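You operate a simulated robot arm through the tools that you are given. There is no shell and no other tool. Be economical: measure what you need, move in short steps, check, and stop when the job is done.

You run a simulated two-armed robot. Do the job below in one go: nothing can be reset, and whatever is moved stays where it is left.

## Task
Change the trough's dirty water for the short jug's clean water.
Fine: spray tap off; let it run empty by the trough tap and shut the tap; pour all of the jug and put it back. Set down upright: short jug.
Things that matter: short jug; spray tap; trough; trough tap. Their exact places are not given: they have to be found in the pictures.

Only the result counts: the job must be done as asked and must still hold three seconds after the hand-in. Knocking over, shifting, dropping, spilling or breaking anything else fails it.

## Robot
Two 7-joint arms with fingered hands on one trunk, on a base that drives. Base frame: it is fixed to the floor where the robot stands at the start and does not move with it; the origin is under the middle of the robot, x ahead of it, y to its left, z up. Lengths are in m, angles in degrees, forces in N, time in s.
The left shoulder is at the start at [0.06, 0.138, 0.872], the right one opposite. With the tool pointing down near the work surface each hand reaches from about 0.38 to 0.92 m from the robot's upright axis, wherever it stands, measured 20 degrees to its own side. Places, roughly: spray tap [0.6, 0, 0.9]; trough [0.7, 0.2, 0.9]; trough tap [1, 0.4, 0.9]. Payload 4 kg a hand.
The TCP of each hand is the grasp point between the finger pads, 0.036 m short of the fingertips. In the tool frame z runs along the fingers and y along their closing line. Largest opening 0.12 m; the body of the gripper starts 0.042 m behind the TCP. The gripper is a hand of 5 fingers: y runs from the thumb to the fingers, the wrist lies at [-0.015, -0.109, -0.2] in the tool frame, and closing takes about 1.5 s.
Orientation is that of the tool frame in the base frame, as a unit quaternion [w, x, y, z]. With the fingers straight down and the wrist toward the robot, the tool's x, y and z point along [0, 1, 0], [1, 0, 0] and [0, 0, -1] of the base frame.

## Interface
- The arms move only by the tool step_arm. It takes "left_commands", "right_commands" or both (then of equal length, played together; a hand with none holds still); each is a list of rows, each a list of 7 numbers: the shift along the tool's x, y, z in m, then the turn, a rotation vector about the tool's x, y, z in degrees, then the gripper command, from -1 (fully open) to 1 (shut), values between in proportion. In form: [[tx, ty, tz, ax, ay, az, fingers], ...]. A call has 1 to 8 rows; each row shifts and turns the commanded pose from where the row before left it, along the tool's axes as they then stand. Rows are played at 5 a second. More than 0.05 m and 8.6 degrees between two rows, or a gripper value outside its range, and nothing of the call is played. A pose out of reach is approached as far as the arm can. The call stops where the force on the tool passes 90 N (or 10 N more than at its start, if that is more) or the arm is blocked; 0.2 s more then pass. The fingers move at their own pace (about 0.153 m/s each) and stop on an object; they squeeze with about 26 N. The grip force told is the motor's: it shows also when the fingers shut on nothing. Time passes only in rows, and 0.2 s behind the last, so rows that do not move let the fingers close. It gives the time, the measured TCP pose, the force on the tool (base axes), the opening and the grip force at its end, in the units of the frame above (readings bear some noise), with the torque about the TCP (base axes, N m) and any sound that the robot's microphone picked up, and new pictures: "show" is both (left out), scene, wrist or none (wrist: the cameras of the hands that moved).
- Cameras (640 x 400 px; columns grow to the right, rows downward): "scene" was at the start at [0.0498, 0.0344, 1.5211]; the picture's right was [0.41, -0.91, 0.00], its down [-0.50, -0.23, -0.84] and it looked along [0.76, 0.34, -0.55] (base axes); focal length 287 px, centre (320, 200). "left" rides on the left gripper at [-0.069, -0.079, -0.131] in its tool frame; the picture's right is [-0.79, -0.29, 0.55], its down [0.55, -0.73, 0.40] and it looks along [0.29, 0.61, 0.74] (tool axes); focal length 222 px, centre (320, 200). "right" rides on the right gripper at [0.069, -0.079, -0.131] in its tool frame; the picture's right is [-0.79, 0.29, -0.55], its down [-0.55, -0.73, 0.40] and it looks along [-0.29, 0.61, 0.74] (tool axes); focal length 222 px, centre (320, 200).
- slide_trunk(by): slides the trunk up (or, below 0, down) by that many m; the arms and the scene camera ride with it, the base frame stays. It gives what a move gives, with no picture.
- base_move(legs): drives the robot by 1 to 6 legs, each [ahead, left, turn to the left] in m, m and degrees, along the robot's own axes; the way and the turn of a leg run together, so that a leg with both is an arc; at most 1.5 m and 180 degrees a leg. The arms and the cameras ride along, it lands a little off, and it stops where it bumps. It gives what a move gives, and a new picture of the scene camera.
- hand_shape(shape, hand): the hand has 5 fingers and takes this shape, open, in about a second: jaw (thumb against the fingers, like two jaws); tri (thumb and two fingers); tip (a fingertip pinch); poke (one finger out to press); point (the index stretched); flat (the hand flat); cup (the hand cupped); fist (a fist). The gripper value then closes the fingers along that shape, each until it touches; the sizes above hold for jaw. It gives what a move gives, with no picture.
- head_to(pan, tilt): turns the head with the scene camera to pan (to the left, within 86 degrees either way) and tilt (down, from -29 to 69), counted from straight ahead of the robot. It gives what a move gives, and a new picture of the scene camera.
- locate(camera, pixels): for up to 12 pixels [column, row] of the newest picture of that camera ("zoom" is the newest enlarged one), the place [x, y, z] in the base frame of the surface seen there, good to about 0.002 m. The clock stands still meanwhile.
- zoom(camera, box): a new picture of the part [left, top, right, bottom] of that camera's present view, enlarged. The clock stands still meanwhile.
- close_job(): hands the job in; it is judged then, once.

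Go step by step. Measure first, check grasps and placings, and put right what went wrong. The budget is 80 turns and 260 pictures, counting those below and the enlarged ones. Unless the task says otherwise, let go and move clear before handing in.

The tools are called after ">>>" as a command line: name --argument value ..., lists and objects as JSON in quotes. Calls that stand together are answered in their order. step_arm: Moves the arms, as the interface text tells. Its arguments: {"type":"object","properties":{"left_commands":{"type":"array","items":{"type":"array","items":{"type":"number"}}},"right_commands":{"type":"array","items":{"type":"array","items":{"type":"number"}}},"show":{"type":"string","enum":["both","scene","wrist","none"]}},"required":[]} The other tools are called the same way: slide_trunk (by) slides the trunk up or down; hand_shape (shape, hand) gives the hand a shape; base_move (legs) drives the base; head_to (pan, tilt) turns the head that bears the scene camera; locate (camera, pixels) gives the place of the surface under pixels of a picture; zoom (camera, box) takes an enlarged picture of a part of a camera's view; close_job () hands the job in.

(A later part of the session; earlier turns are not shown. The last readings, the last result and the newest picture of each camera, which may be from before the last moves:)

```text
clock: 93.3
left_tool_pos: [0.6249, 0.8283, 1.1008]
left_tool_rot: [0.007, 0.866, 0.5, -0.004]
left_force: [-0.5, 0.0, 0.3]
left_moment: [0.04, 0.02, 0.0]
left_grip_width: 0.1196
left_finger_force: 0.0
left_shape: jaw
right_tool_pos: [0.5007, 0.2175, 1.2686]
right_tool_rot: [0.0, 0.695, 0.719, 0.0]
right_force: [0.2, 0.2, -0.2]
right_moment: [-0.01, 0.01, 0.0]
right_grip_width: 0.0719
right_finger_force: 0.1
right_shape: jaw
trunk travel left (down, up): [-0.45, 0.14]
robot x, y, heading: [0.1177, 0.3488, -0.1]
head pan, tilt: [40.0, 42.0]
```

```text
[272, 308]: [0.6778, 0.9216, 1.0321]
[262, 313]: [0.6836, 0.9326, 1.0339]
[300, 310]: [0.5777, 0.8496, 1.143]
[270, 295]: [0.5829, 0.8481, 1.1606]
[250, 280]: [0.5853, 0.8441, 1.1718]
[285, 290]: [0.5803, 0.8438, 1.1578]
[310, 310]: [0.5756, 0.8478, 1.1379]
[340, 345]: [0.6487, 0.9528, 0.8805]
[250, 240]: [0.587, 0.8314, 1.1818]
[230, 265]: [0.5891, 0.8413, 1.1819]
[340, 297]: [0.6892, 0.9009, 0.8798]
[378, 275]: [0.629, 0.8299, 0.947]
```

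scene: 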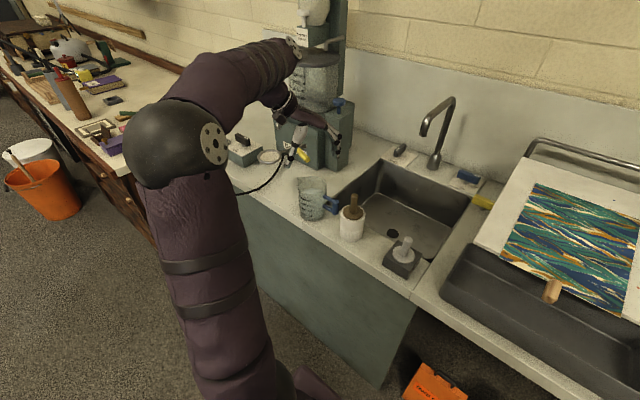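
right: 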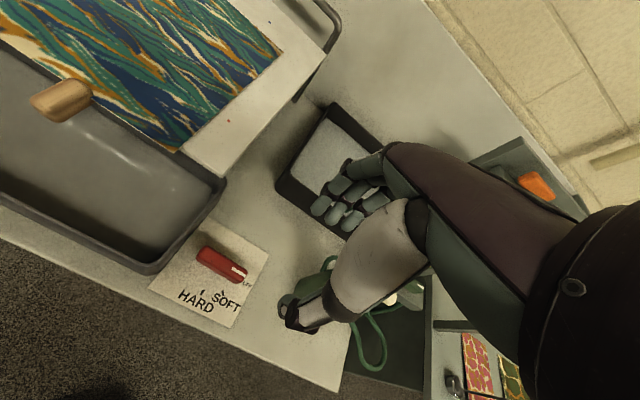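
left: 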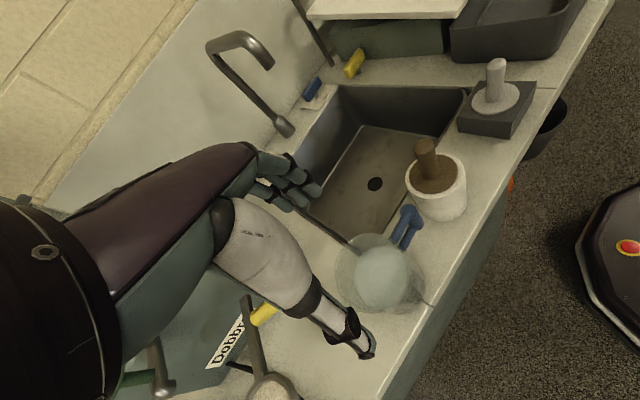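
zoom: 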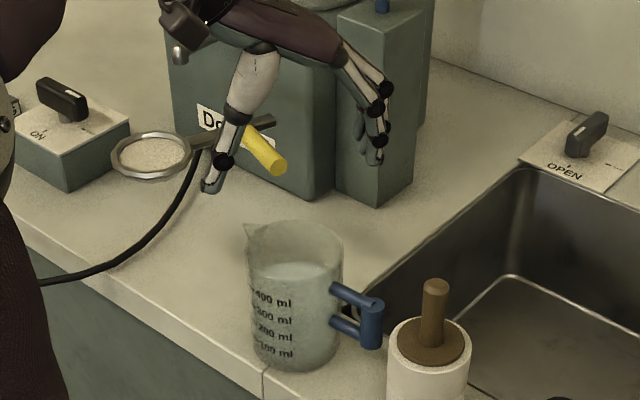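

Clearances look fine. Descend over the jug in two stages.

>>> step_arm --left_commands '[[0, 0, 0.03, 0, 0, 0, -1], [0, 0, 0.03, 0, 0, 0, -1], [0, 0, 0.025, 0, 0, 0, -1], [0, 0, 0, 0, 0, 0, -1]]'

>>> zoom --camera "left" --box '[200, 160, 440, 360]'

>>> zoom --camera "scene" --box '[260, 110, 380, 230]'

```text
clock: 94.3
left_tool_pos: [0.6248, 0.8242, 1.017]
left_tool_rot: [0.008, 0.866, 0.499, -0.004]
left_force: [-0.8, 0.2, -0.4]
left_moment: [0.0, -0.03, -0.02]
left_grip_width: 0.1198
left_finger_force: 0.1
left_shape: jaw
right_tool_pos: [0.5003, 0.2182, 1.2692]
right_tool_rot: [0.001, 0.695, 0.719, 0.0]
right_force: [-0.1, -0.4, 0.1]
right_moment: [0.02, -0.02, 0.0]
right_grip_width: 0.0719
right_finger_force: 0.0
right_shape: jaw
trunk travel left (down, up): [-0.45, 0.14]
robot x, y, heading: [0.121, 0.3492, 0.1]
head pan, tilt: [40.0, 42.0]
```

scene: 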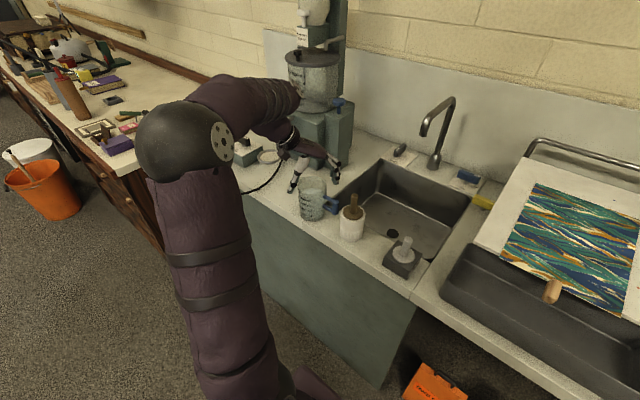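
left: 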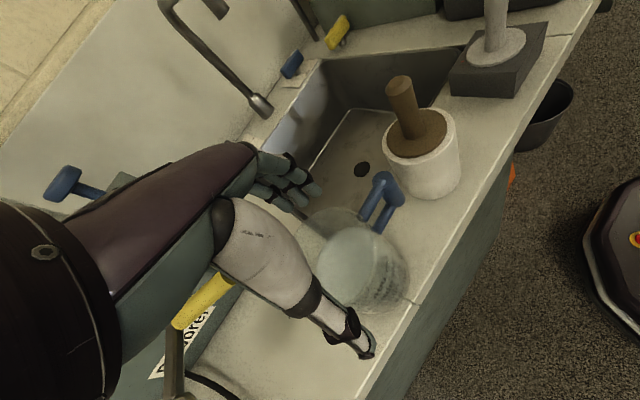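

```text
2.00 times, centred on (320, 260) of left
```

zoom: 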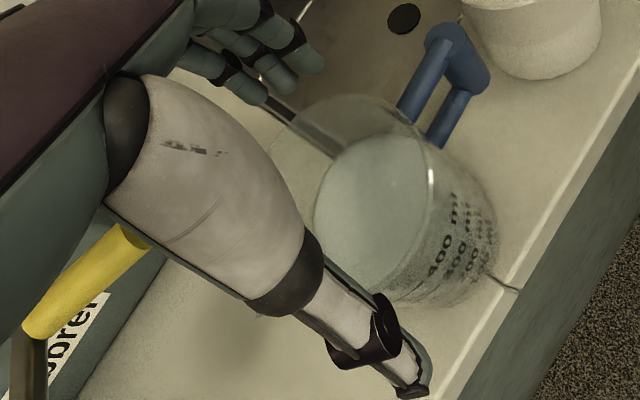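

```text
3.33 times, centred on (320, 170) of scene
```

zoom: 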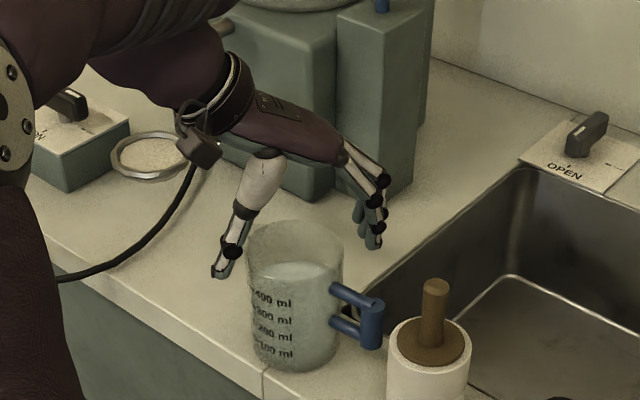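

>>> step_arm --left_commands '[[0.002, -0.001, 0.02, 0, 0, 0, -1], [0, 0, 0.02, 0, 0, 0, -1], [0, 0, 0.013, 0, 0, 0, -1], [0, 0, 0, 0, 0, 0, 1], [0, 0, 0, 0, 0, 0, 1], [0, 0, 0, 0, 0, 0, 1], [0, 0, 0, 0, 0, 0, 1], [0, 0, 0, 0, 0, 0, 1]]'

>>> zoom --camera "left" --box '[200, 160, 440, 360]'

>>> zoom --camera "scene" --box '[260, 110, 380, 230]'

```text
clock: 96.1
left_tool_pos: [0.6257, 0.8265, 0.9655]
left_tool_rot: [0.008, 0.866, 0.5, -0.003]
left_force: [-5.1, 3.8, 21.9]
left_moment: [-0.27, -0.57, -0.01]
left_grip_width: 0.0927
left_finger_force: 26.2
left_shape: jaw
right_tool_pos: [0.4989, 0.2173, 1.268]
right_tool_rot: [0.0, 0.695, 0.719, 0.0]
right_force: [0.5, -0.5, 0.0]
right_moment: [0.01, -0.01, -0.01]
right_grip_width: 0.0719
right_finger_force: 0.1
right_shape: jaw
trunk travel left (down, up): [-0.45, 0.14]
robot x, y, heading: [0.1193, 0.3477, -0.2]
head pan, tilt: [40.0, 42.0]
```

scene: 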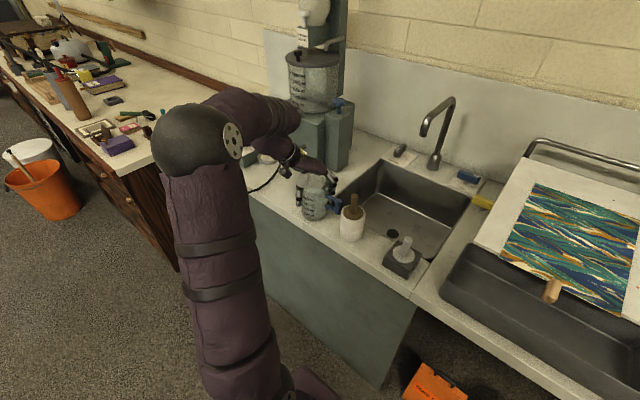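
left: 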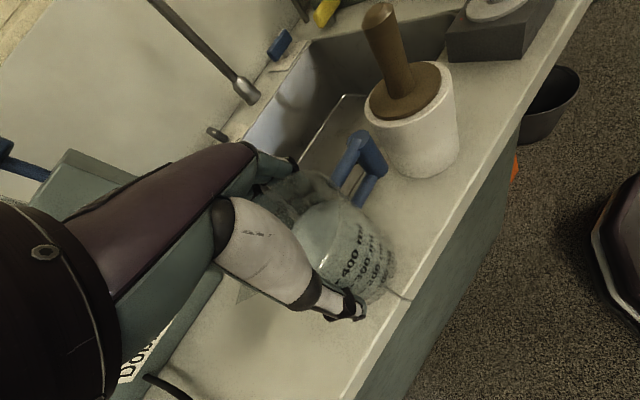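

```text
2.00 times, centred on (320, 260) of left
```

zoom: 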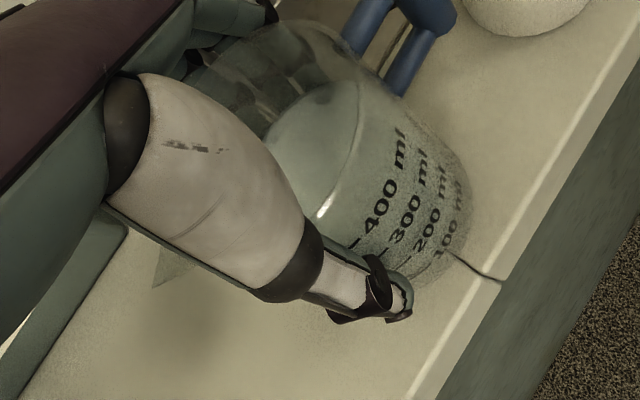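

```text
3.33 times, centred on (320, 170) of scene
```

zoom: 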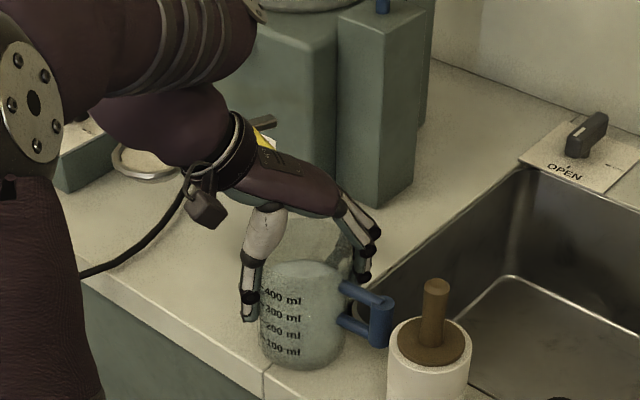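

Gripped at 0.093 m. Lift 3 cm and check.

>>> step_arm --left_commands '[[0, 0, -0.008, 0, 0, 0, 1], [0, 0, -0.01, 0, 0, 0, 1], [0, 0, -0.012, 0, 0, 0, 1], [0, 0, 0, 0, 0, 0, 1]]'

>>> zoom --camera "scene" --box '[260, 110, 380, 230]'

>>> zoom --camera "left" --box '[200, 160, 440, 360]'

```text
clock: 97.1
left_tool_pos: [0.6263, 0.8273, 0.9931]
left_tool_rot: [0.007, 0.867, 0.499, -0.005]
left_force: [-0.1, 0.7, -4.8]
left_moment: [0.04, 0.0, 0.02]
left_grip_width: 0.0941
left_finger_force: 26.3
left_shape: jaw
right_tool_pos: [0.5002, 0.2182, 1.2672]
right_tool_rot: [0.0, 0.695, 0.719, -0.001]
right_force: [0.1, -0.2, -0.2]
right_moment: [0.01, 0.02, 0.01]
right_grip_width: 0.0718
right_finger_force: 0.0
right_shape: jaw
trunk travel left (down, up): [-0.45, 0.14]
robot x, y, heading: [0.1155, 0.3497, -0.0]
head pan, tilt: [40.0, 42.0]
```

scene: 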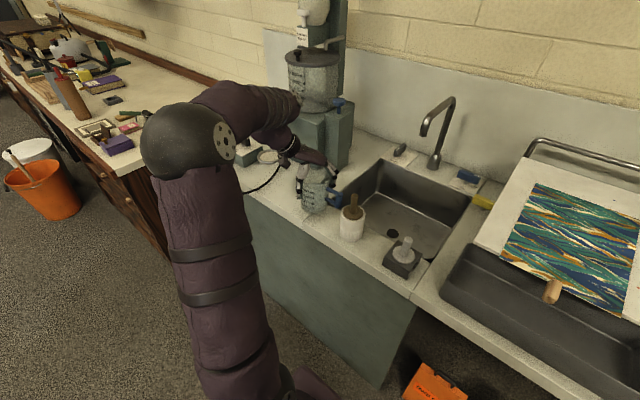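
left: 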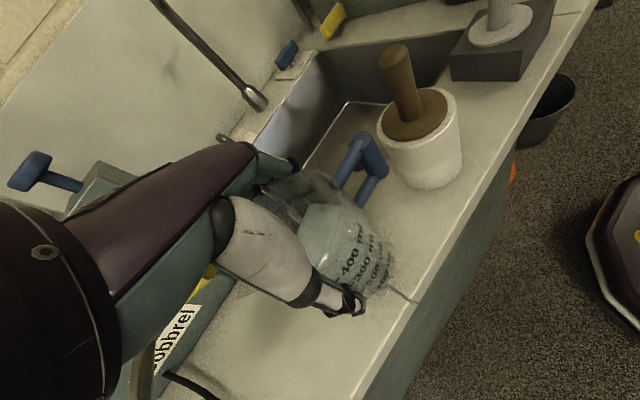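

```text
3.33 times, centred on (320, 170) of scene
```

zoom: 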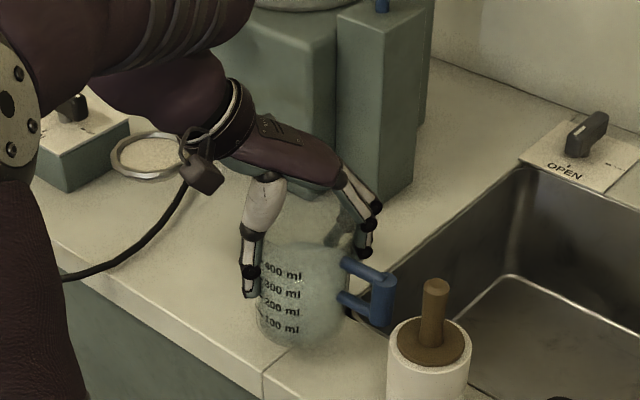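

```text
2.00 times, centred on (320, 260) of left
```

zoom: 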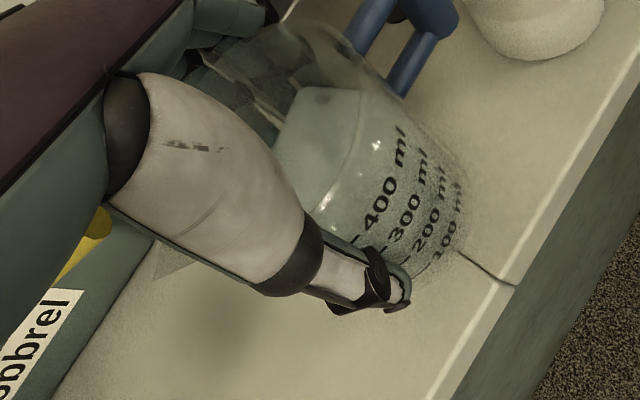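

Lifted with 4.8 N and no droop. Raise well above the mug.

>>> step_arm --left_commands '[[-0.002, 0.001, -0.03, 0, 0, 0, 1], [-0.002, 0.001, -0.03, 0, 0, 0, 1], [0, 0, -0.03, 0, 0, 0, 1], [0, 0, -0.03, 0, 0, 0, 1], [0, 0, -0.03, 0, 0, 0, 1], [0, 0, -0.03, 0, 0, 0, 1], [0, 0, -0.02, 0, 0, 0, 1]]'

>>> head_to --pan 10 --tilt 45

>>> locate --camera "scene" --pixels '[[320, 200], [270, 200]]'

```text
clock: 98.7
left_tool_pos: [0.625, 0.8275, 1.1927]
left_tool_rot: [0.007, 0.866, 0.5, -0.005]
left_force: [-0.2, 0.0, -4.4]
left_moment: [0.03, -0.01, 0.03]
left_grip_width: 0.0943
left_finger_force: 26.1
left_shape: jaw
right_tool_pos: [0.5013, 0.2183, 1.2683]
right_tool_rot: [0.0, 0.695, 0.719, 0.001]
right_force: [-0.7, 0.3, 0.1]
right_moment: [0.03, 0.0, -0.03]
right_grip_width: 0.0718
right_finger_force: 0.1
right_shape: jaw
trunk travel left (down, up): [-0.45, 0.14]
robot x, y, heading: [0.1188, 0.3487, -0.1]
head pan, tilt: [40.0, 42.0]
```

scene: 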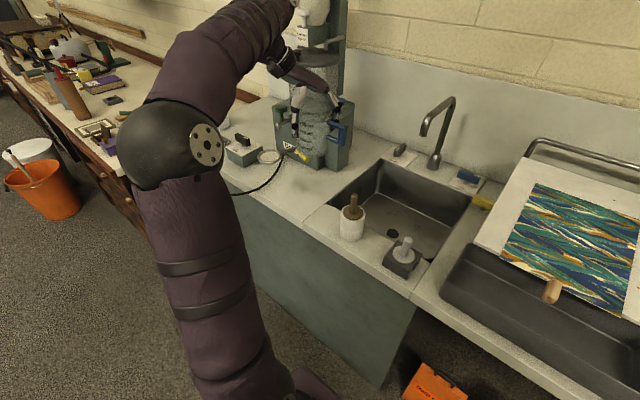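
left: 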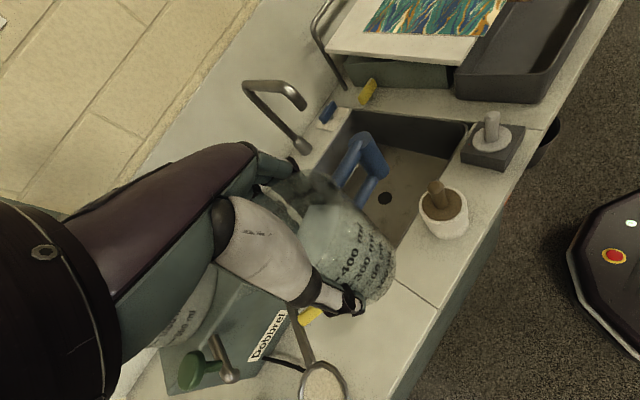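

```text
clock: 99.6
left_tool_pos: [0.6255, 0.8269, 1.1923]
left_tool_rot: [0.007, 0.866, 0.499, -0.005]
left_force: [1.2, -0.5, -3.5]
left_moment: [0.02, 0.04, 0.01]
left_grip_width: 0.0943
left_finger_force: 26.1
left_shape: jaw
right_tool_pos: [0.5008, 0.2185, 1.2667]
right_tool_rot: [0.0, 0.695, 0.719, 0.0]
right_force: [-0.3, 0.0, 0.5]
right_moment: [0.01, -0.03, 0.01]
right_grip_width: 0.0719
right_finger_force: 0.0
right_shape: jaw
trunk travel left (down, up): [-0.45, 0.14]
robot x, y, heading: [0.1173, 0.3481, -0.1]
head pan, tilt: [10.0, 45.0]
```

scene: 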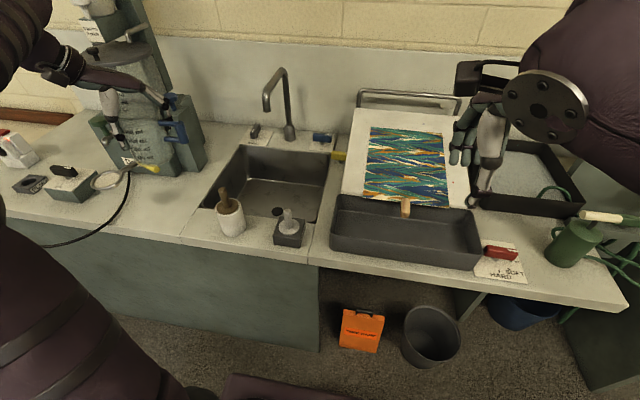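

```text
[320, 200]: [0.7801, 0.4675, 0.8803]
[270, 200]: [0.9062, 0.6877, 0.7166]
```

Move the right arm out of the way while carrying the jug to the right over the sink front.

>>> step_arm --left_commands '[[-0.0346, 0.02, 0, 0, 0, 0, 1], [-0.0346, 0.02, 0, 0, 0, 0, 1], [-0.0346, 0.02, 0, 0, 0, 0, 1], [-0.0346, 0.02, 0, 0, 0, 0, 1], [-0.0346, 0.02, 0, 0, 0, 0, 1], [-0.0346, 0.02, 0, 0, 0, 0, 1], [-0.0346, 0.02, 0, 0, 0, 0, 1], [-0.0346, 0.02, 0, 0, 0, 0, 1]]' --right_commands '[[-0.037, -0.015, 0, 0, 0, 0, -0.2], [-0.037, -0.015, 0, 0, 0, 0, -0.2], [-0.037, -0.015, 0, 0, 0, 0, -0.2], [-0.037, -0.015, 0, 0, 0, 0, -0.2], [-0.037, -0.015, 0, 0, 0, 0, -0.2], [-0.037, -0.015, 0, 0, 0, 0, -0.2], [-0.037, -0.015, 0, 0, 0, 0, -0.2], [-0.037, -0.015, 0, 0, 0, 0, -0.2]]' --show "scene"

>>> locate --camera "scene" --pixels '[[405, 207], [405, 215], [290, 213], [290, 225], [335, 200], [470, 215], [375, 195], [440, 200]]'

```text
clock: 101.4
left_tool_pos: [0.6271, 0.5026, 1.1998]
left_tool_rot: [0.006, 0.865, 0.501, -0.004]
left_force: [-0.1, 0.1, -4.3]
left_moment: [0.05, 0.0, -0.01]
left_grip_width: 0.094
left_finger_force: 25.9
left_shape: jaw
right_tool_pos: [0.3915, -0.0844, 1.2684]
right_tool_rot: [-0.001, 0.694, 0.72, 0.001]
right_force: [-0.6, 0.6, -0.2]
right_moment: [0.03, 0.03, 0.0]
right_grip_width: 0.0718
right_finger_force: 0.0
right_shape: jaw
trunk travel left (down, up): [-0.45, 0.14]
robot x, y, heading: [0.1175, 0.3512, 0.2]
head pan, tilt: [10.0, 45.0]
```

scene: 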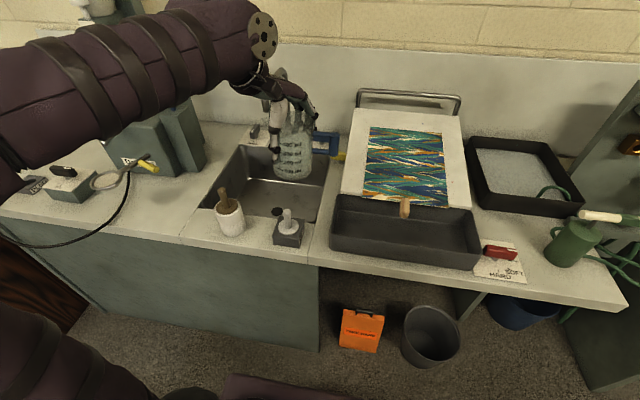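

```text
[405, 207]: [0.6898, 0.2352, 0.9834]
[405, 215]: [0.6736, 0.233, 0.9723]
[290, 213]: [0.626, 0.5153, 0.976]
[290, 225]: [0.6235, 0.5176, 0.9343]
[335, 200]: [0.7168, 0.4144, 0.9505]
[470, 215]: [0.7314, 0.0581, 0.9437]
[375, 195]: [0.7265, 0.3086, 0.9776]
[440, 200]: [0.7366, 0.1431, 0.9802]
```

>>> step_arm --left_commands '[[-0.0341, 0.0226, 0.0067, 0, 0, 0, 1], [-0.0341, 0.0226, 0.0067, 0, 0, 0, 1], [-0.0341, 0.0226, 0.0067, 0, 0, 0, 1], [-0.0341, 0.0226, 0.0067, 0, 0, 0, 1], [-0.0341, 0.0226, 0.0067, 0, 0, 0, 1], [-0.0341, 0.0226, 0.0067, 0, 0, 0, 1], [0, 0, 0, 0, 0, 0, 1]]'

>>> zoom --camera "scene" --box '[280, 60, 520, 280]'

```text
clock: 103.0
left_tool_pos: [0.6412, 0.262, 1.1618]
left_tool_rot: [0.007, 0.866, 0.5, -0.005]
left_force: [0.2, -0.1, -4.8]
left_moment: [0.05, -0.01, 0.0]
left_grip_width: 0.0941
left_finger_force: 26.0
left_shape: jaw
right_tool_pos: [0.3923, -0.0829, 1.2692]
right_tool_rot: [0.0, 0.694, 0.72, 0.0]
right_force: [-0.7, -0.5, -0.5]
right_moment: [0.0, 0.0, 0.0]
right_grip_width: 0.0719
right_finger_force: 0.1
right_shape: jaw
trunk travel left (down, up): [-0.45, 0.14]
robot x, y, heading: [0.1186, 0.3529, 0.1]
head pan, tilt: [10.0, 45.0]
```

scene: 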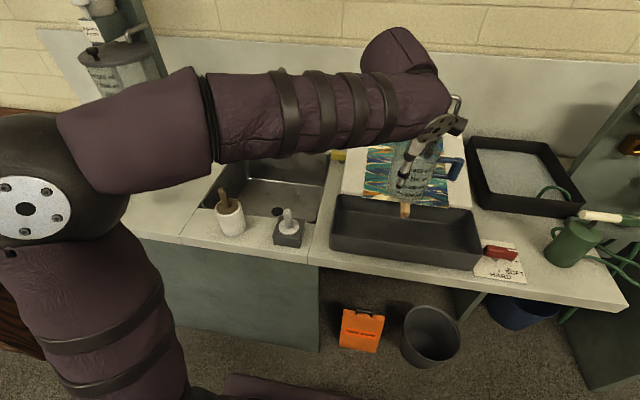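
left: 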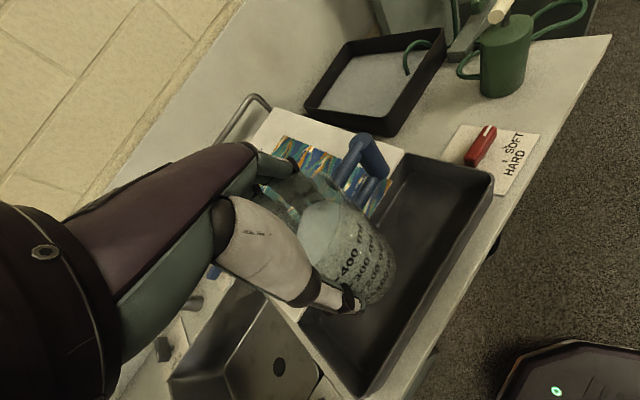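

```text
1.82 times, centred on (400, 170) of scene
5 turns are left
```

zoom: 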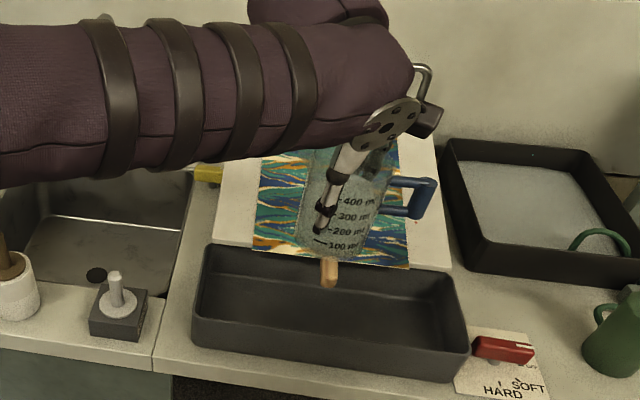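

The jug is over the trough and few turns remain. I pour now: shift 3 cm right, tilt 115° toward the spout (left) about the base x axis, and hold.

>>> step_arm --left_commands '[[-0.013, 0.0075, -0.01, 0, 0, 0, 1], [-0.013, 0.0075, -0.01, 0, 0, 0, 1], [0, 0, 0, -4.1, -7.1, 0, 1], [0, 0, 0, -4.1, -7.1, 0, 1], [0, 0, 0, -4.1, -7.1, 0, 1], [0, 0, 0, -4.1, -7.1, 0, 1], [0, 0, 0, -2.05, -3.55, 0, 1], [0, 0, 0, -2.05, -3.55, 0, 1]]' --show "none"

>>> step_arm --left_commands '[[0, 0, 0, -2.05, -3.55, 0, 1], [0, 0, 0, -2.05, -3.55, 0, 1], [0, 0, 0, -2.05, -3.55, 0, 1], [0, 0, 0, -2.05, -3.55, 0, 1], [0, 0, 0, -2.05, -3.55, 0, 1], [0, 0, 0, -2.05, -3.55, 0, 1], [0, 0, 0, -2.05, -3.55, 0, 1], [0, 0, 0, -2.05, -3.55, 0, 1]]' --show "scene"

>>> step_arm --left_commands '[[0, 0, 0, -4.1, -7.1, 0, 1], [0, 0, 0, -4.1, -7.1, 0, 1], [0, 0, 0, -4.1, -7.1, 0, 1], [0, 0, 0, -4.1, -7.1, 0, 1], [0, 0, 0, 0, 0, 0, 1], [0, 0, 0, 0, 0, 0, 1], [0, 0, 0, 0, 0, 0, 1], [0, 0, 0, 0, 0, 0, 1]]' --show "scene"

>>> step_arm --left_commands '[[0, 0, 0, -4.1, -7.1, 0, 1], [0, 0, 0, 0, 0, 0, 1], [0, 0, 0, 0, 0, 0, 1], [0, 0, 0, 0, 0, 0, 1], [0, 0, 0, 0, 0, 0, 1], [0, 0, 0, 0, 0, 0, 1], [0, 0, 0, 0, 0, 0, 1], [0, 0, 0, 0, 0, 0, 1]]' --show "both"

>>> zoom --camera "scene" --box '[280, 60, 520, 280]'

```text
clock: 104.8
left_tool_pos: [0.6412, 0.2313, 1.1816]
left_tool_rot: [0.311, 0.808, 0.467, -0.179]
left_force: [0.7, -0.5, -4.6]
left_moment: [0.13, 0.01, 0.01]
left_grip_width: 0.0938
left_finger_force: 25.8
left_shape: jaw
right_tool_pos: [0.3929, -0.0818, 1.268]
right_tool_rot: [0.0, 0.695, 0.719, 0.0]
right_force: [0.2, -0.3, -0.2]
right_moment: [0.01, 0.01, 0.0]
right_grip_width: 0.0719
right_finger_force: 0.0
right_shape: jaw
trunk travel left (down, up): [-0.45, 0.14]
robot x, y, heading: [0.1152, 0.3476, -0.4]
head pan, tilt: [10.0, 45.0]
```

```text
clock: 106.6
left_tool_pos: [0.6428, 0.2307, 1.183]
left_tool_rot: [0.527, 0.688, 0.398, -0.303]
left_force: [-0.5, -0.6, -2.0]
left_moment: [0.13, 0.02, 0.03]
left_grip_width: 0.0936
left_finger_force: 26.1
left_shape: jaw
right_tool_pos: [0.3922, -0.0829, 1.2683]
right_tool_rot: [-0.001, 0.694, 0.72, 0.0]
right_force: [-0.6, -0.2, 0.5]
right_moment: [0.01, 0.02, 0.0]
right_grip_width: 0.0715
right_finger_force: 0.2
right_shape: jaw
trunk travel left (down, up): [-0.45, 0.14]
robot x, y, heading: [0.1185, 0.3507, 0.1]
head pan, tilt: [10.0, 45.0]
```

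scene: 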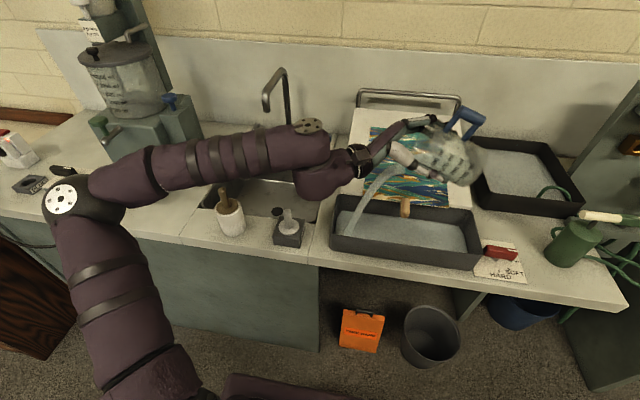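

```text
clock: 108.4
left_tool_pos: [0.6424, 0.2309, 1.1833]
left_tool_rot: [0.699, 0.511, 0.295, -0.404]
left_force: [-0.5, 0.1, -0.8]
left_moment: [0.06, 0.01, 0.01]
left_grip_width: 0.0935
left_finger_force: 25.9
left_shape: jaw
right_tool_pos: [0.3918, -0.0819, 1.2687]
right_tool_rot: [0.0, 0.695, 0.719, 0.001]
right_force: [-0.2, -0.1, 0.1]
right_moment: [0.0, 0.0, 0.0]
right_grip_width: 0.0719
right_finger_force: 0.1
right_shape: jaw
trunk travel left (down, up): [-0.45, 0.14]
robot x, y, heading: [0.1175, 0.3458, -0.2]
head pan, tilt: [10.0, 45.0]
```

scene: 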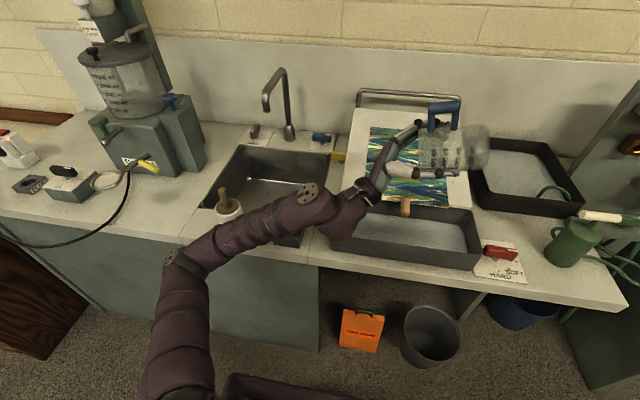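

```text
clock: 110.2
left_tool_pos: [0.6419, 0.2297, 1.1836]
left_tool_rot: [0.734, 0.461, 0.265, -0.424]
left_force: [-0.4, -0.8, -1.0]
left_moment: [0.0, 0.03, 0.01]
left_grip_width: 0.0936
left_finger_force: 26.1
left_shape: jaw
right_tool_pos: [0.3925, -0.0829, 1.2689]
right_tool_rot: [0.0, 0.694, 0.72, 0.0]
right_force: [0.4, 0.5, -0.5]
right_moment: [-0.01, -0.02, -0.02]
right_grip_width: 0.0719
right_finger_force: 0.1
right_shape: jaw
trunk travel left (down, up): [-0.45, 0.14]
robot x, y, heading: [0.1195, 0.3475, 0.3]
head pan, tilt: [10.0, 45.0]
```

scene: 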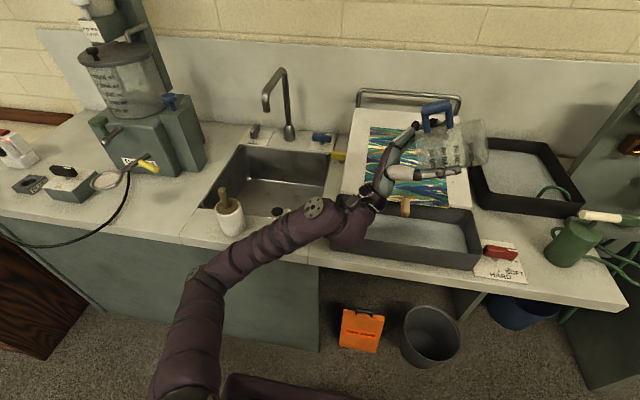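
left: 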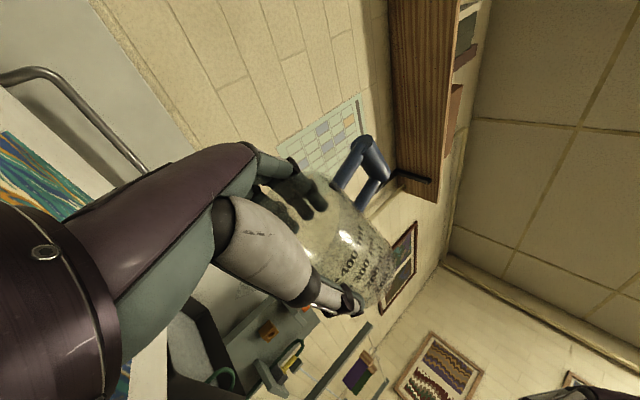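

```text
1.82 times, centred on (400, 170) of scene
4 turns are left
```

zoom: 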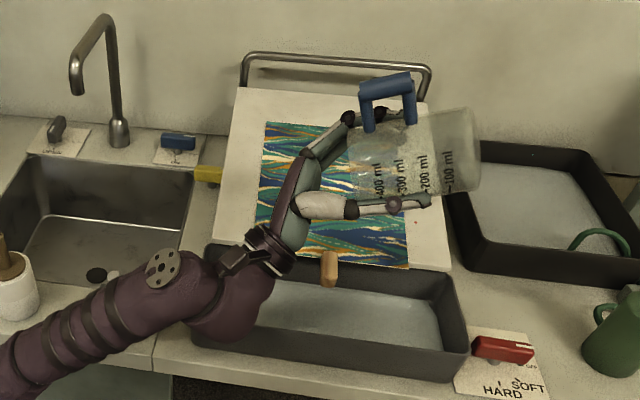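

The jug is empty (≈1 N) and the water is in the trough. Now I untilt, carry it back, set it down at [0.625,0.827], release, and pre-position over its handle.

>>> step_arm --left_commands '[[0, 0, 0, 4.1, 7.1, 0, 1], [0, 0, 0, 4.1, 7.1, 0, 1], [0, 0, 0, 4.1, 7.1, 0, 1], [0, 0, 0, 4.1, 7.1, 0, 1], [0, 0, 0, 4.1, 7.1, 0, 1], [0, 0, 0, 4.1, 7.1, 0, 1], [0, 0, 0, 4.1, 7.1, 0, 1]]' --show "none"

>>> step_arm --left_commands '[[0, 0, 0, 4.1, 7.1, 0, 1], [0, 0, 0, 4.1, 7.1, 0, 1], [0, 0, 0, 4.1, 7.1, 0, 1], [0, 0, 0, 4.1, 7.1, 0, 1], [0, 0, 0, 4.1, 7.1, 0, 1], [0, 0, 0, 4.1, 7.1, 0, 1], [0, 0, 0, 4.1, 7.1, 0, 1], [0, 0, 0, 0, 0, 0, 1]]' --show "none"

>>> step_arm --left_commands '[[0.0363, -0.0223, -0.0007, 0, 0, 0, 1], [0.0363, -0.0223, -0.0007, 0, 0, 0, 1], [0.0363, -0.0223, -0.0007, 0, 0, 0, 1], [0.0363, -0.0223, -0.0007, 0, 0, 0, 1], [0.0363, -0.0223, -0.0007, 0, 0, 0, 1], [0.0363, -0.0223, -0.0007, 0, 0, 0, 1], [0.0363, -0.0223, -0.0007, 0, 0, 0, 1]]' --show "none"

>>> step_arm --left_commands '[[0.0363, -0.0223, -0.0007, 0, 0, 0, 1], [0.0363, -0.0223, -0.0007, 0, 0, 0, 1], [0.0363, -0.0223, -0.0007, 0, 0, 0, 1], [0.0363, -0.0223, -0.0007, 0, 0, 0, 1], [0.0363, -0.0223, -0.0007, 0, 0, 0, 1], [0.0363, -0.0223, -0.0007, 0, 0, 0, 1], [0.0355, -0.022, -0.0007, 0, 0, 0, 1], [0, 0, 0, 0, 0, 0, 1]]' --show "none"

>>> step_arm --left_commands '[[0, 0, 0.035, 0, 0, 0, 1], [0, 0, 0.035, 0, 0, 0, 1], [0, 0, 0.035, 0, 0, 0, 1], [0, 0, 0.035, 0, 0, 0, 1], [0, 0, 0.035, 0, 0, 0, 1], [0, 0, 0.025, 0, 0, 0, 1], [0, 0, 0.015, 0, 0, 0, 1], [0, 0, 0.01, 0, 0, 0, 1]]' --show "none"

>>> step_arm --left_commands '[[0, 0, 0, 0, 0, 0, 1], [0, 0, 0, 0, 0, 0, -1], [0, 0, 0, 0, 0, 0, -1], [0, 0, 0, 0, 0, 0, -1], [0, 0, 0, 0, 0, 0, -1], [0, 0, -0.03, 0, 0, 0, -1], [0, 0, -0.04, 0, 0, 0, -1], [0, 0, -0.045, 0, 0, 0, -1]]' --show "none"

>>> step_arm --left_commands '[[0, 0, -0.045, 0, 0, 0, -1], [-0.0345, 0.0243, 0, 0, 0, 0, -1], [-0.0345, 0.0243, 0, 0, 0, 0, -1], [0, 0, 0, 0, 0, -7, -1], [0, 0, 0, 0, 0, -7, -1], [0, 0, 0, 0, 0, -6, -1], [0, 0, 0, 0, 0, 0, -1]]' --show "none"

>>> hand_shape --hand "left" --shape "tri"

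>>> step_arm --left_commands '[[0, 0, 0.03, 0, 0, 0, -0.3], [0, 0, 0.03, 0, 0, 0, -0.3], [0, 0, 0, 0, 0, 0, -0.3]]' --show "wrist"

>>> head_to --pan 38 --tilt 44

>>> zoom --camera "scene" --box '[260, 90, 420, 230]'

>>> locate --camera "scene" --pixels '[[310, 190], [315, 195], [320, 195], [325, 190], [340, 185], [345, 190], [348, 185], [350, 190], [345, 195], [335, 200], [330, 195], [310, 200]]'

>>> locate --camera "left" --pixels '[[330, 250], [336, 254], [342, 258], [335, 245], [345, 250], [350, 255], [340, 242], [330, 262], [325, 256], [345, 265], [350, 245], [340, 270]]'

```text
clock: 111.8
left_tool_pos: [0.6402, 0.2312, 1.1842]
left_tool_rot: [0.421, 0.757, 0.438, -0.243]
left_force: [0.4, -0.3, -0.8]
left_moment: [0.08, 0.03, 0.03]
left_grip_width: 0.0932
left_finger_force: 26.2
left_shape: jaw
right_tool_pos: [0.3907, -0.0832, 1.2688]
right_tool_rot: [0.0, 0.695, 0.719, 0.001]
right_force: [-0.3, -0.4, 0.8]
right_moment: [0.03, 0.02, -0.01]
right_grip_width: 0.0717
right_finger_force: 0.0
right_shape: jaw
trunk travel left (down, up): [-0.45, 0.14]
robot x, y, heading: [0.1184, 0.3471, 0.4]
head pan, tilt: [10.0, 45.0]
```

```text
clock: 113.6
left_tool_pos: [0.6418, 0.2307, 1.1834]
left_tool_rot: [0.007, 0.866, 0.5, -0.004]
left_force: [0.2, 0.2, -0.9]
left_moment: [0.02, 0.01, -0.01]
left_grip_width: 0.093
left_finger_force: 26.2
left_shape: jaw
right_tool_pos: [0.3922, -0.0834, 1.2704]
right_tool_rot: [0.001, 0.694, 0.72, 0.0]
right_force: [-0.4, 0.2, -0.5]
right_moment: [0.01, 0.03, -0.01]
right_grip_width: 0.072
right_finger_force: 0.1
right_shape: jaw
trunk travel left (down, up): [-0.45, 0.14]
robot x, y, heading: [0.1158, 0.3499, 0.3]
head pan, tilt: [10.0, 45.0]
```

```text
clock: 115.2
left_tool_pos: [0.6321, 0.5327, 1.1818]
left_tool_rot: [0.007, 0.866, 0.501, -0.004]
left_force: [0.4, -0.2, -2.2]
left_moment: [-0.02, 0.0, 0.03]
left_grip_width: 0.0928
left_finger_force: 26.1
left_shape: jaw
right_tool_pos: [0.392, -0.0819, 1.2702]
right_tool_rot: [-0.001, 0.695, 0.719, 0.0]
right_force: [0.1, 0.4, -0.8]
right_moment: [-0.01, -0.01, 0.01]
right_grip_width: 0.0719
right_finger_force: 0.1
right_shape: jaw
trunk travel left (down, up): [-0.45, 0.14]
robot x, y, heading: [0.1186, 0.3495, -0.1]
head pan, tilt: [10.0, 45.0]
```

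```text
clock: 117.0
left_tool_pos: [0.6252, 0.8252, 1.1831]
left_tool_rot: [0.008, 0.866, 0.499, -0.004]
left_force: [0.5, 0.1, 0.3]
left_moment: [0.04, 0.0, 0.01]
left_grip_width: 0.0929
left_finger_force: 26.1
left_shape: jaw
right_tool_pos: [0.3928, -0.083, 1.2696]
right_tool_rot: [0.0, 0.695, 0.719, 0.0]
right_force: [-0.2, -0.3, -1.0]
right_moment: [-0.01, 0.02, 0.01]
right_grip_width: 0.0718
right_finger_force: 0.1
right_shape: jaw
trunk travel left (down, up): [-0.45, 0.14]
robot x, y, heading: [0.1195, 0.3483, 0.1]
head pan, tilt: [10.0, 45.0]
```

```text
clock: 118.8
left_tool_pos: [0.6247, 0.824, 0.9677]
left_tool_rot: [0.007, 0.865, 0.502, 0.004]
left_force: [-9.7, 8.7, 51.4]
left_moment: [-0.5, -0.91, -0.04]
left_grip_width: 0.0908
left_finger_force: 25.8
left_shape: jaw
right_tool_pos: [0.3879, -0.0845, 1.2697]
right_tool_rot: [0.0, 0.695, 0.719, 0.002]
right_force: [0.4, -0.2, 0.1]
right_moment: [0.0, 0.01, 0.0]
right_grip_width: 0.072
right_finger_force: 0.0
right_shape: jaw
trunk travel left (down, up): [-0.45, 0.14]
robot x, y, heading: [0.1182, 0.3508, -0.0]
head pan, tilt: [10.0, 45.0]
```

```text
clock: 120.6
left_tool_pos: [0.6233, 0.8225, 1.073]
left_tool_rot: [0.008, 0.866, 0.5, -0.004]
left_force: [0.3, 0.7, 0.5]
left_moment: [-0.03, -0.04, 0.02]
left_grip_width: 0.1199
left_finger_force: 0.1
left_shape: jaw
right_tool_pos: [0.3904, -0.0828, 1.2682]
right_tool_rot: [0.0, 0.695, 0.719, 0.0]
right_force: [0.1, 0.3, 0.7]
right_moment: [-0.02, 0.03, -0.03]
right_grip_width: 0.072
right_finger_force: 0.0
right_shape: jaw
trunk travel left (down, up): [-0.45, 0.14]
robot x, y, heading: [0.1212, 0.3496, 0.0]
head pan, tilt: [10.0, 45.0]
```

```text
clock: 122.2
left_tool_pos: [0.6326, 0.7417, 1.1189]
left_tool_rot: [0.008, 0.766, 0.643, -0.005]
left_force: [0.0, 0.0, -0.7]
left_moment: [0.01, -0.01, 0.02]
left_grip_width: 0.1198
left_finger_force: 0.1
left_shape: jaw
right_tool_pos: [0.3913, -0.0828, 1.2696]
right_tool_rot: [0.0, 0.695, 0.719, 0.0]
right_force: [-0.2, 0.6, -0.8]
right_moment: [-0.02, 0.02, -0.01]
right_grip_width: 0.0716
right_finger_force: 0.1
right_shape: jaw
trunk travel left (down, up): [-0.45, 0.14]
robot x, y, heading: [0.1218, 0.3478, -0.0]
head pan, tilt: [10.0, 45.0]
```

```text
clock: 123.1
left_tool_pos: [0.6325, 0.742, 1.1205]
left_tool_rot: [0.007, 0.766, 0.643, -0.005]
left_force: [-0.5, -0.9, -0.3]
left_moment: [0.0, -0.04, -0.01]
left_grip_width: 0.1198
left_finger_force: 0.1
left_shape: tri
right_tool_pos: [0.3925, -0.0833, 1.2685]
right_tool_rot: [0.0, 0.695, 0.719, 0.0]
right_force: [-0.5, -0.9, 0.8]
right_moment: [0.05, 0.03, 0.0]
right_grip_width: 0.0716
right_finger_force: 0.1
right_shape: jaw
trunk travel left (down, up): [-0.45, 0.14]
robot x, y, heading: [0.1182, 0.3473, 0.1]
head pan, tilt: [10.0, 45.0]
```

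```text
clock: 123.9
left_tool_pos: [0.6335, 0.7395, 1.0577]
left_tool_rot: [0.006, 0.766, 0.643, -0.005]
left_force: [0.5, 0.6, 0.3]
left_moment: [0.02, 0.01, -0.03]
left_grip_width: 0.0783
left_finger_force: 0.1
left_shape: tri
right_tool_pos: [0.3921, -0.083, 1.2689]
right_tool_rot: [0.0, 0.695, 0.719, -0.001]
right_force: [0.0, 0.0, -0.6]
right_moment: [-0.01, -0.03, 0.02]
right_grip_width: 0.0717
right_finger_force: 0.1
right_shape: jaw
trunk travel left (down, up): [-0.45, 0.14]
robot x, y, heading: [0.1197, 0.347, 0.2]
head pan, tilt: [10.0, 45.0]
```

left: 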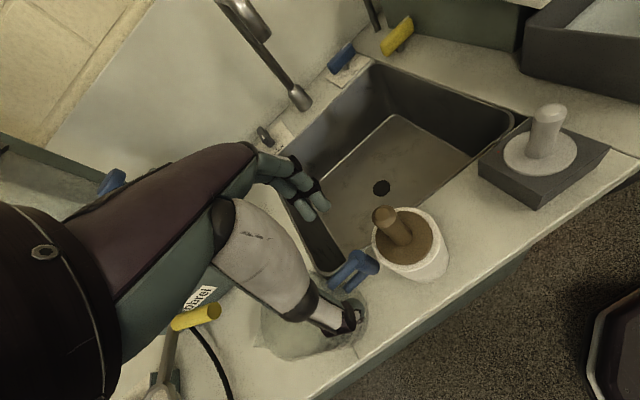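

```text
clock: 124.9
left_tool_pos: [0.6331, 0.7392, 1.0577]
left_tool_rot: [0.007, 0.766, 0.643, -0.005]
left_force: [0.3, 0.6, -0.5]
left_moment: [-0.02, -0.01, -0.03]
left_grip_width: 0.0785
left_finger_force: 0.0
left_shape: tri
right_tool_pos: [0.3931, -0.0827, 1.2691]
right_tool_rot: [0.0, 0.694, 0.72, 0.0]
right_force: [0.0, -0.4, -0.8]
right_moment: [0.01, 0.03, 0.0]
right_grip_width: 0.0719
right_finger_force: 0.0
right_shape: jaw
trunk travel left (down, up): [-0.45, 0.14]
robot x, y, heading: [0.1196, 0.3463, -0.2]
head pan, tilt: [38.0, 44.0]
```

scene: 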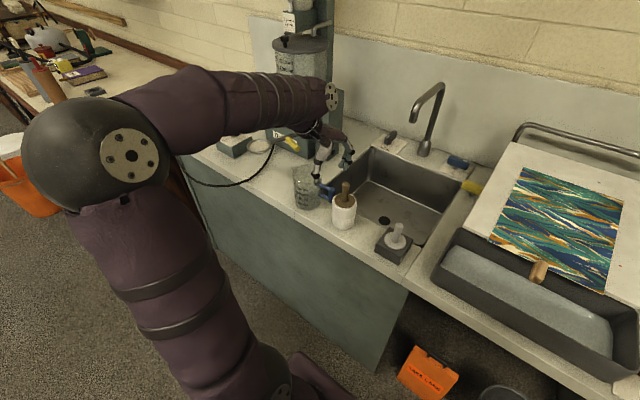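

```text
2.86 times, centred on (340, 160) of scene
```

zoom: 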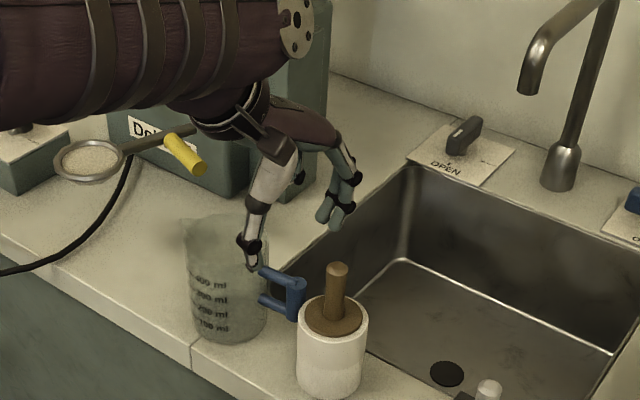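

```text
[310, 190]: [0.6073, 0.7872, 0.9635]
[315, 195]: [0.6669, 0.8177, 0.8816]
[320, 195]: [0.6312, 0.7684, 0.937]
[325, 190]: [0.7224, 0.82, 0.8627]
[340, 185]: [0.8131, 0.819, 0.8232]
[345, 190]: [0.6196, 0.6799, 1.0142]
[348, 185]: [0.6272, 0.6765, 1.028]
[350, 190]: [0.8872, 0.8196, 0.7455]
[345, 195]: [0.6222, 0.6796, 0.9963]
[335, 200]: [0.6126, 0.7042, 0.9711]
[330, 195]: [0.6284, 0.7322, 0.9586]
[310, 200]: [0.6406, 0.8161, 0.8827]
```

```text
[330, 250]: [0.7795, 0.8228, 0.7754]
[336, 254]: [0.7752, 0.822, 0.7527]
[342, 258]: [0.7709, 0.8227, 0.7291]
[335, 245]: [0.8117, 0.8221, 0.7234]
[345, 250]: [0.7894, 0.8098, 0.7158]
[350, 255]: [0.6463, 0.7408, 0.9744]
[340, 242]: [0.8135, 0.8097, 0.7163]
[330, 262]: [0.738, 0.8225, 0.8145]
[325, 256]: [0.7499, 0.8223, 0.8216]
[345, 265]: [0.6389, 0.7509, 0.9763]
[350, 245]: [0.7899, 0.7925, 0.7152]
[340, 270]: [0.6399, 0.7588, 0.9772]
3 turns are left
```

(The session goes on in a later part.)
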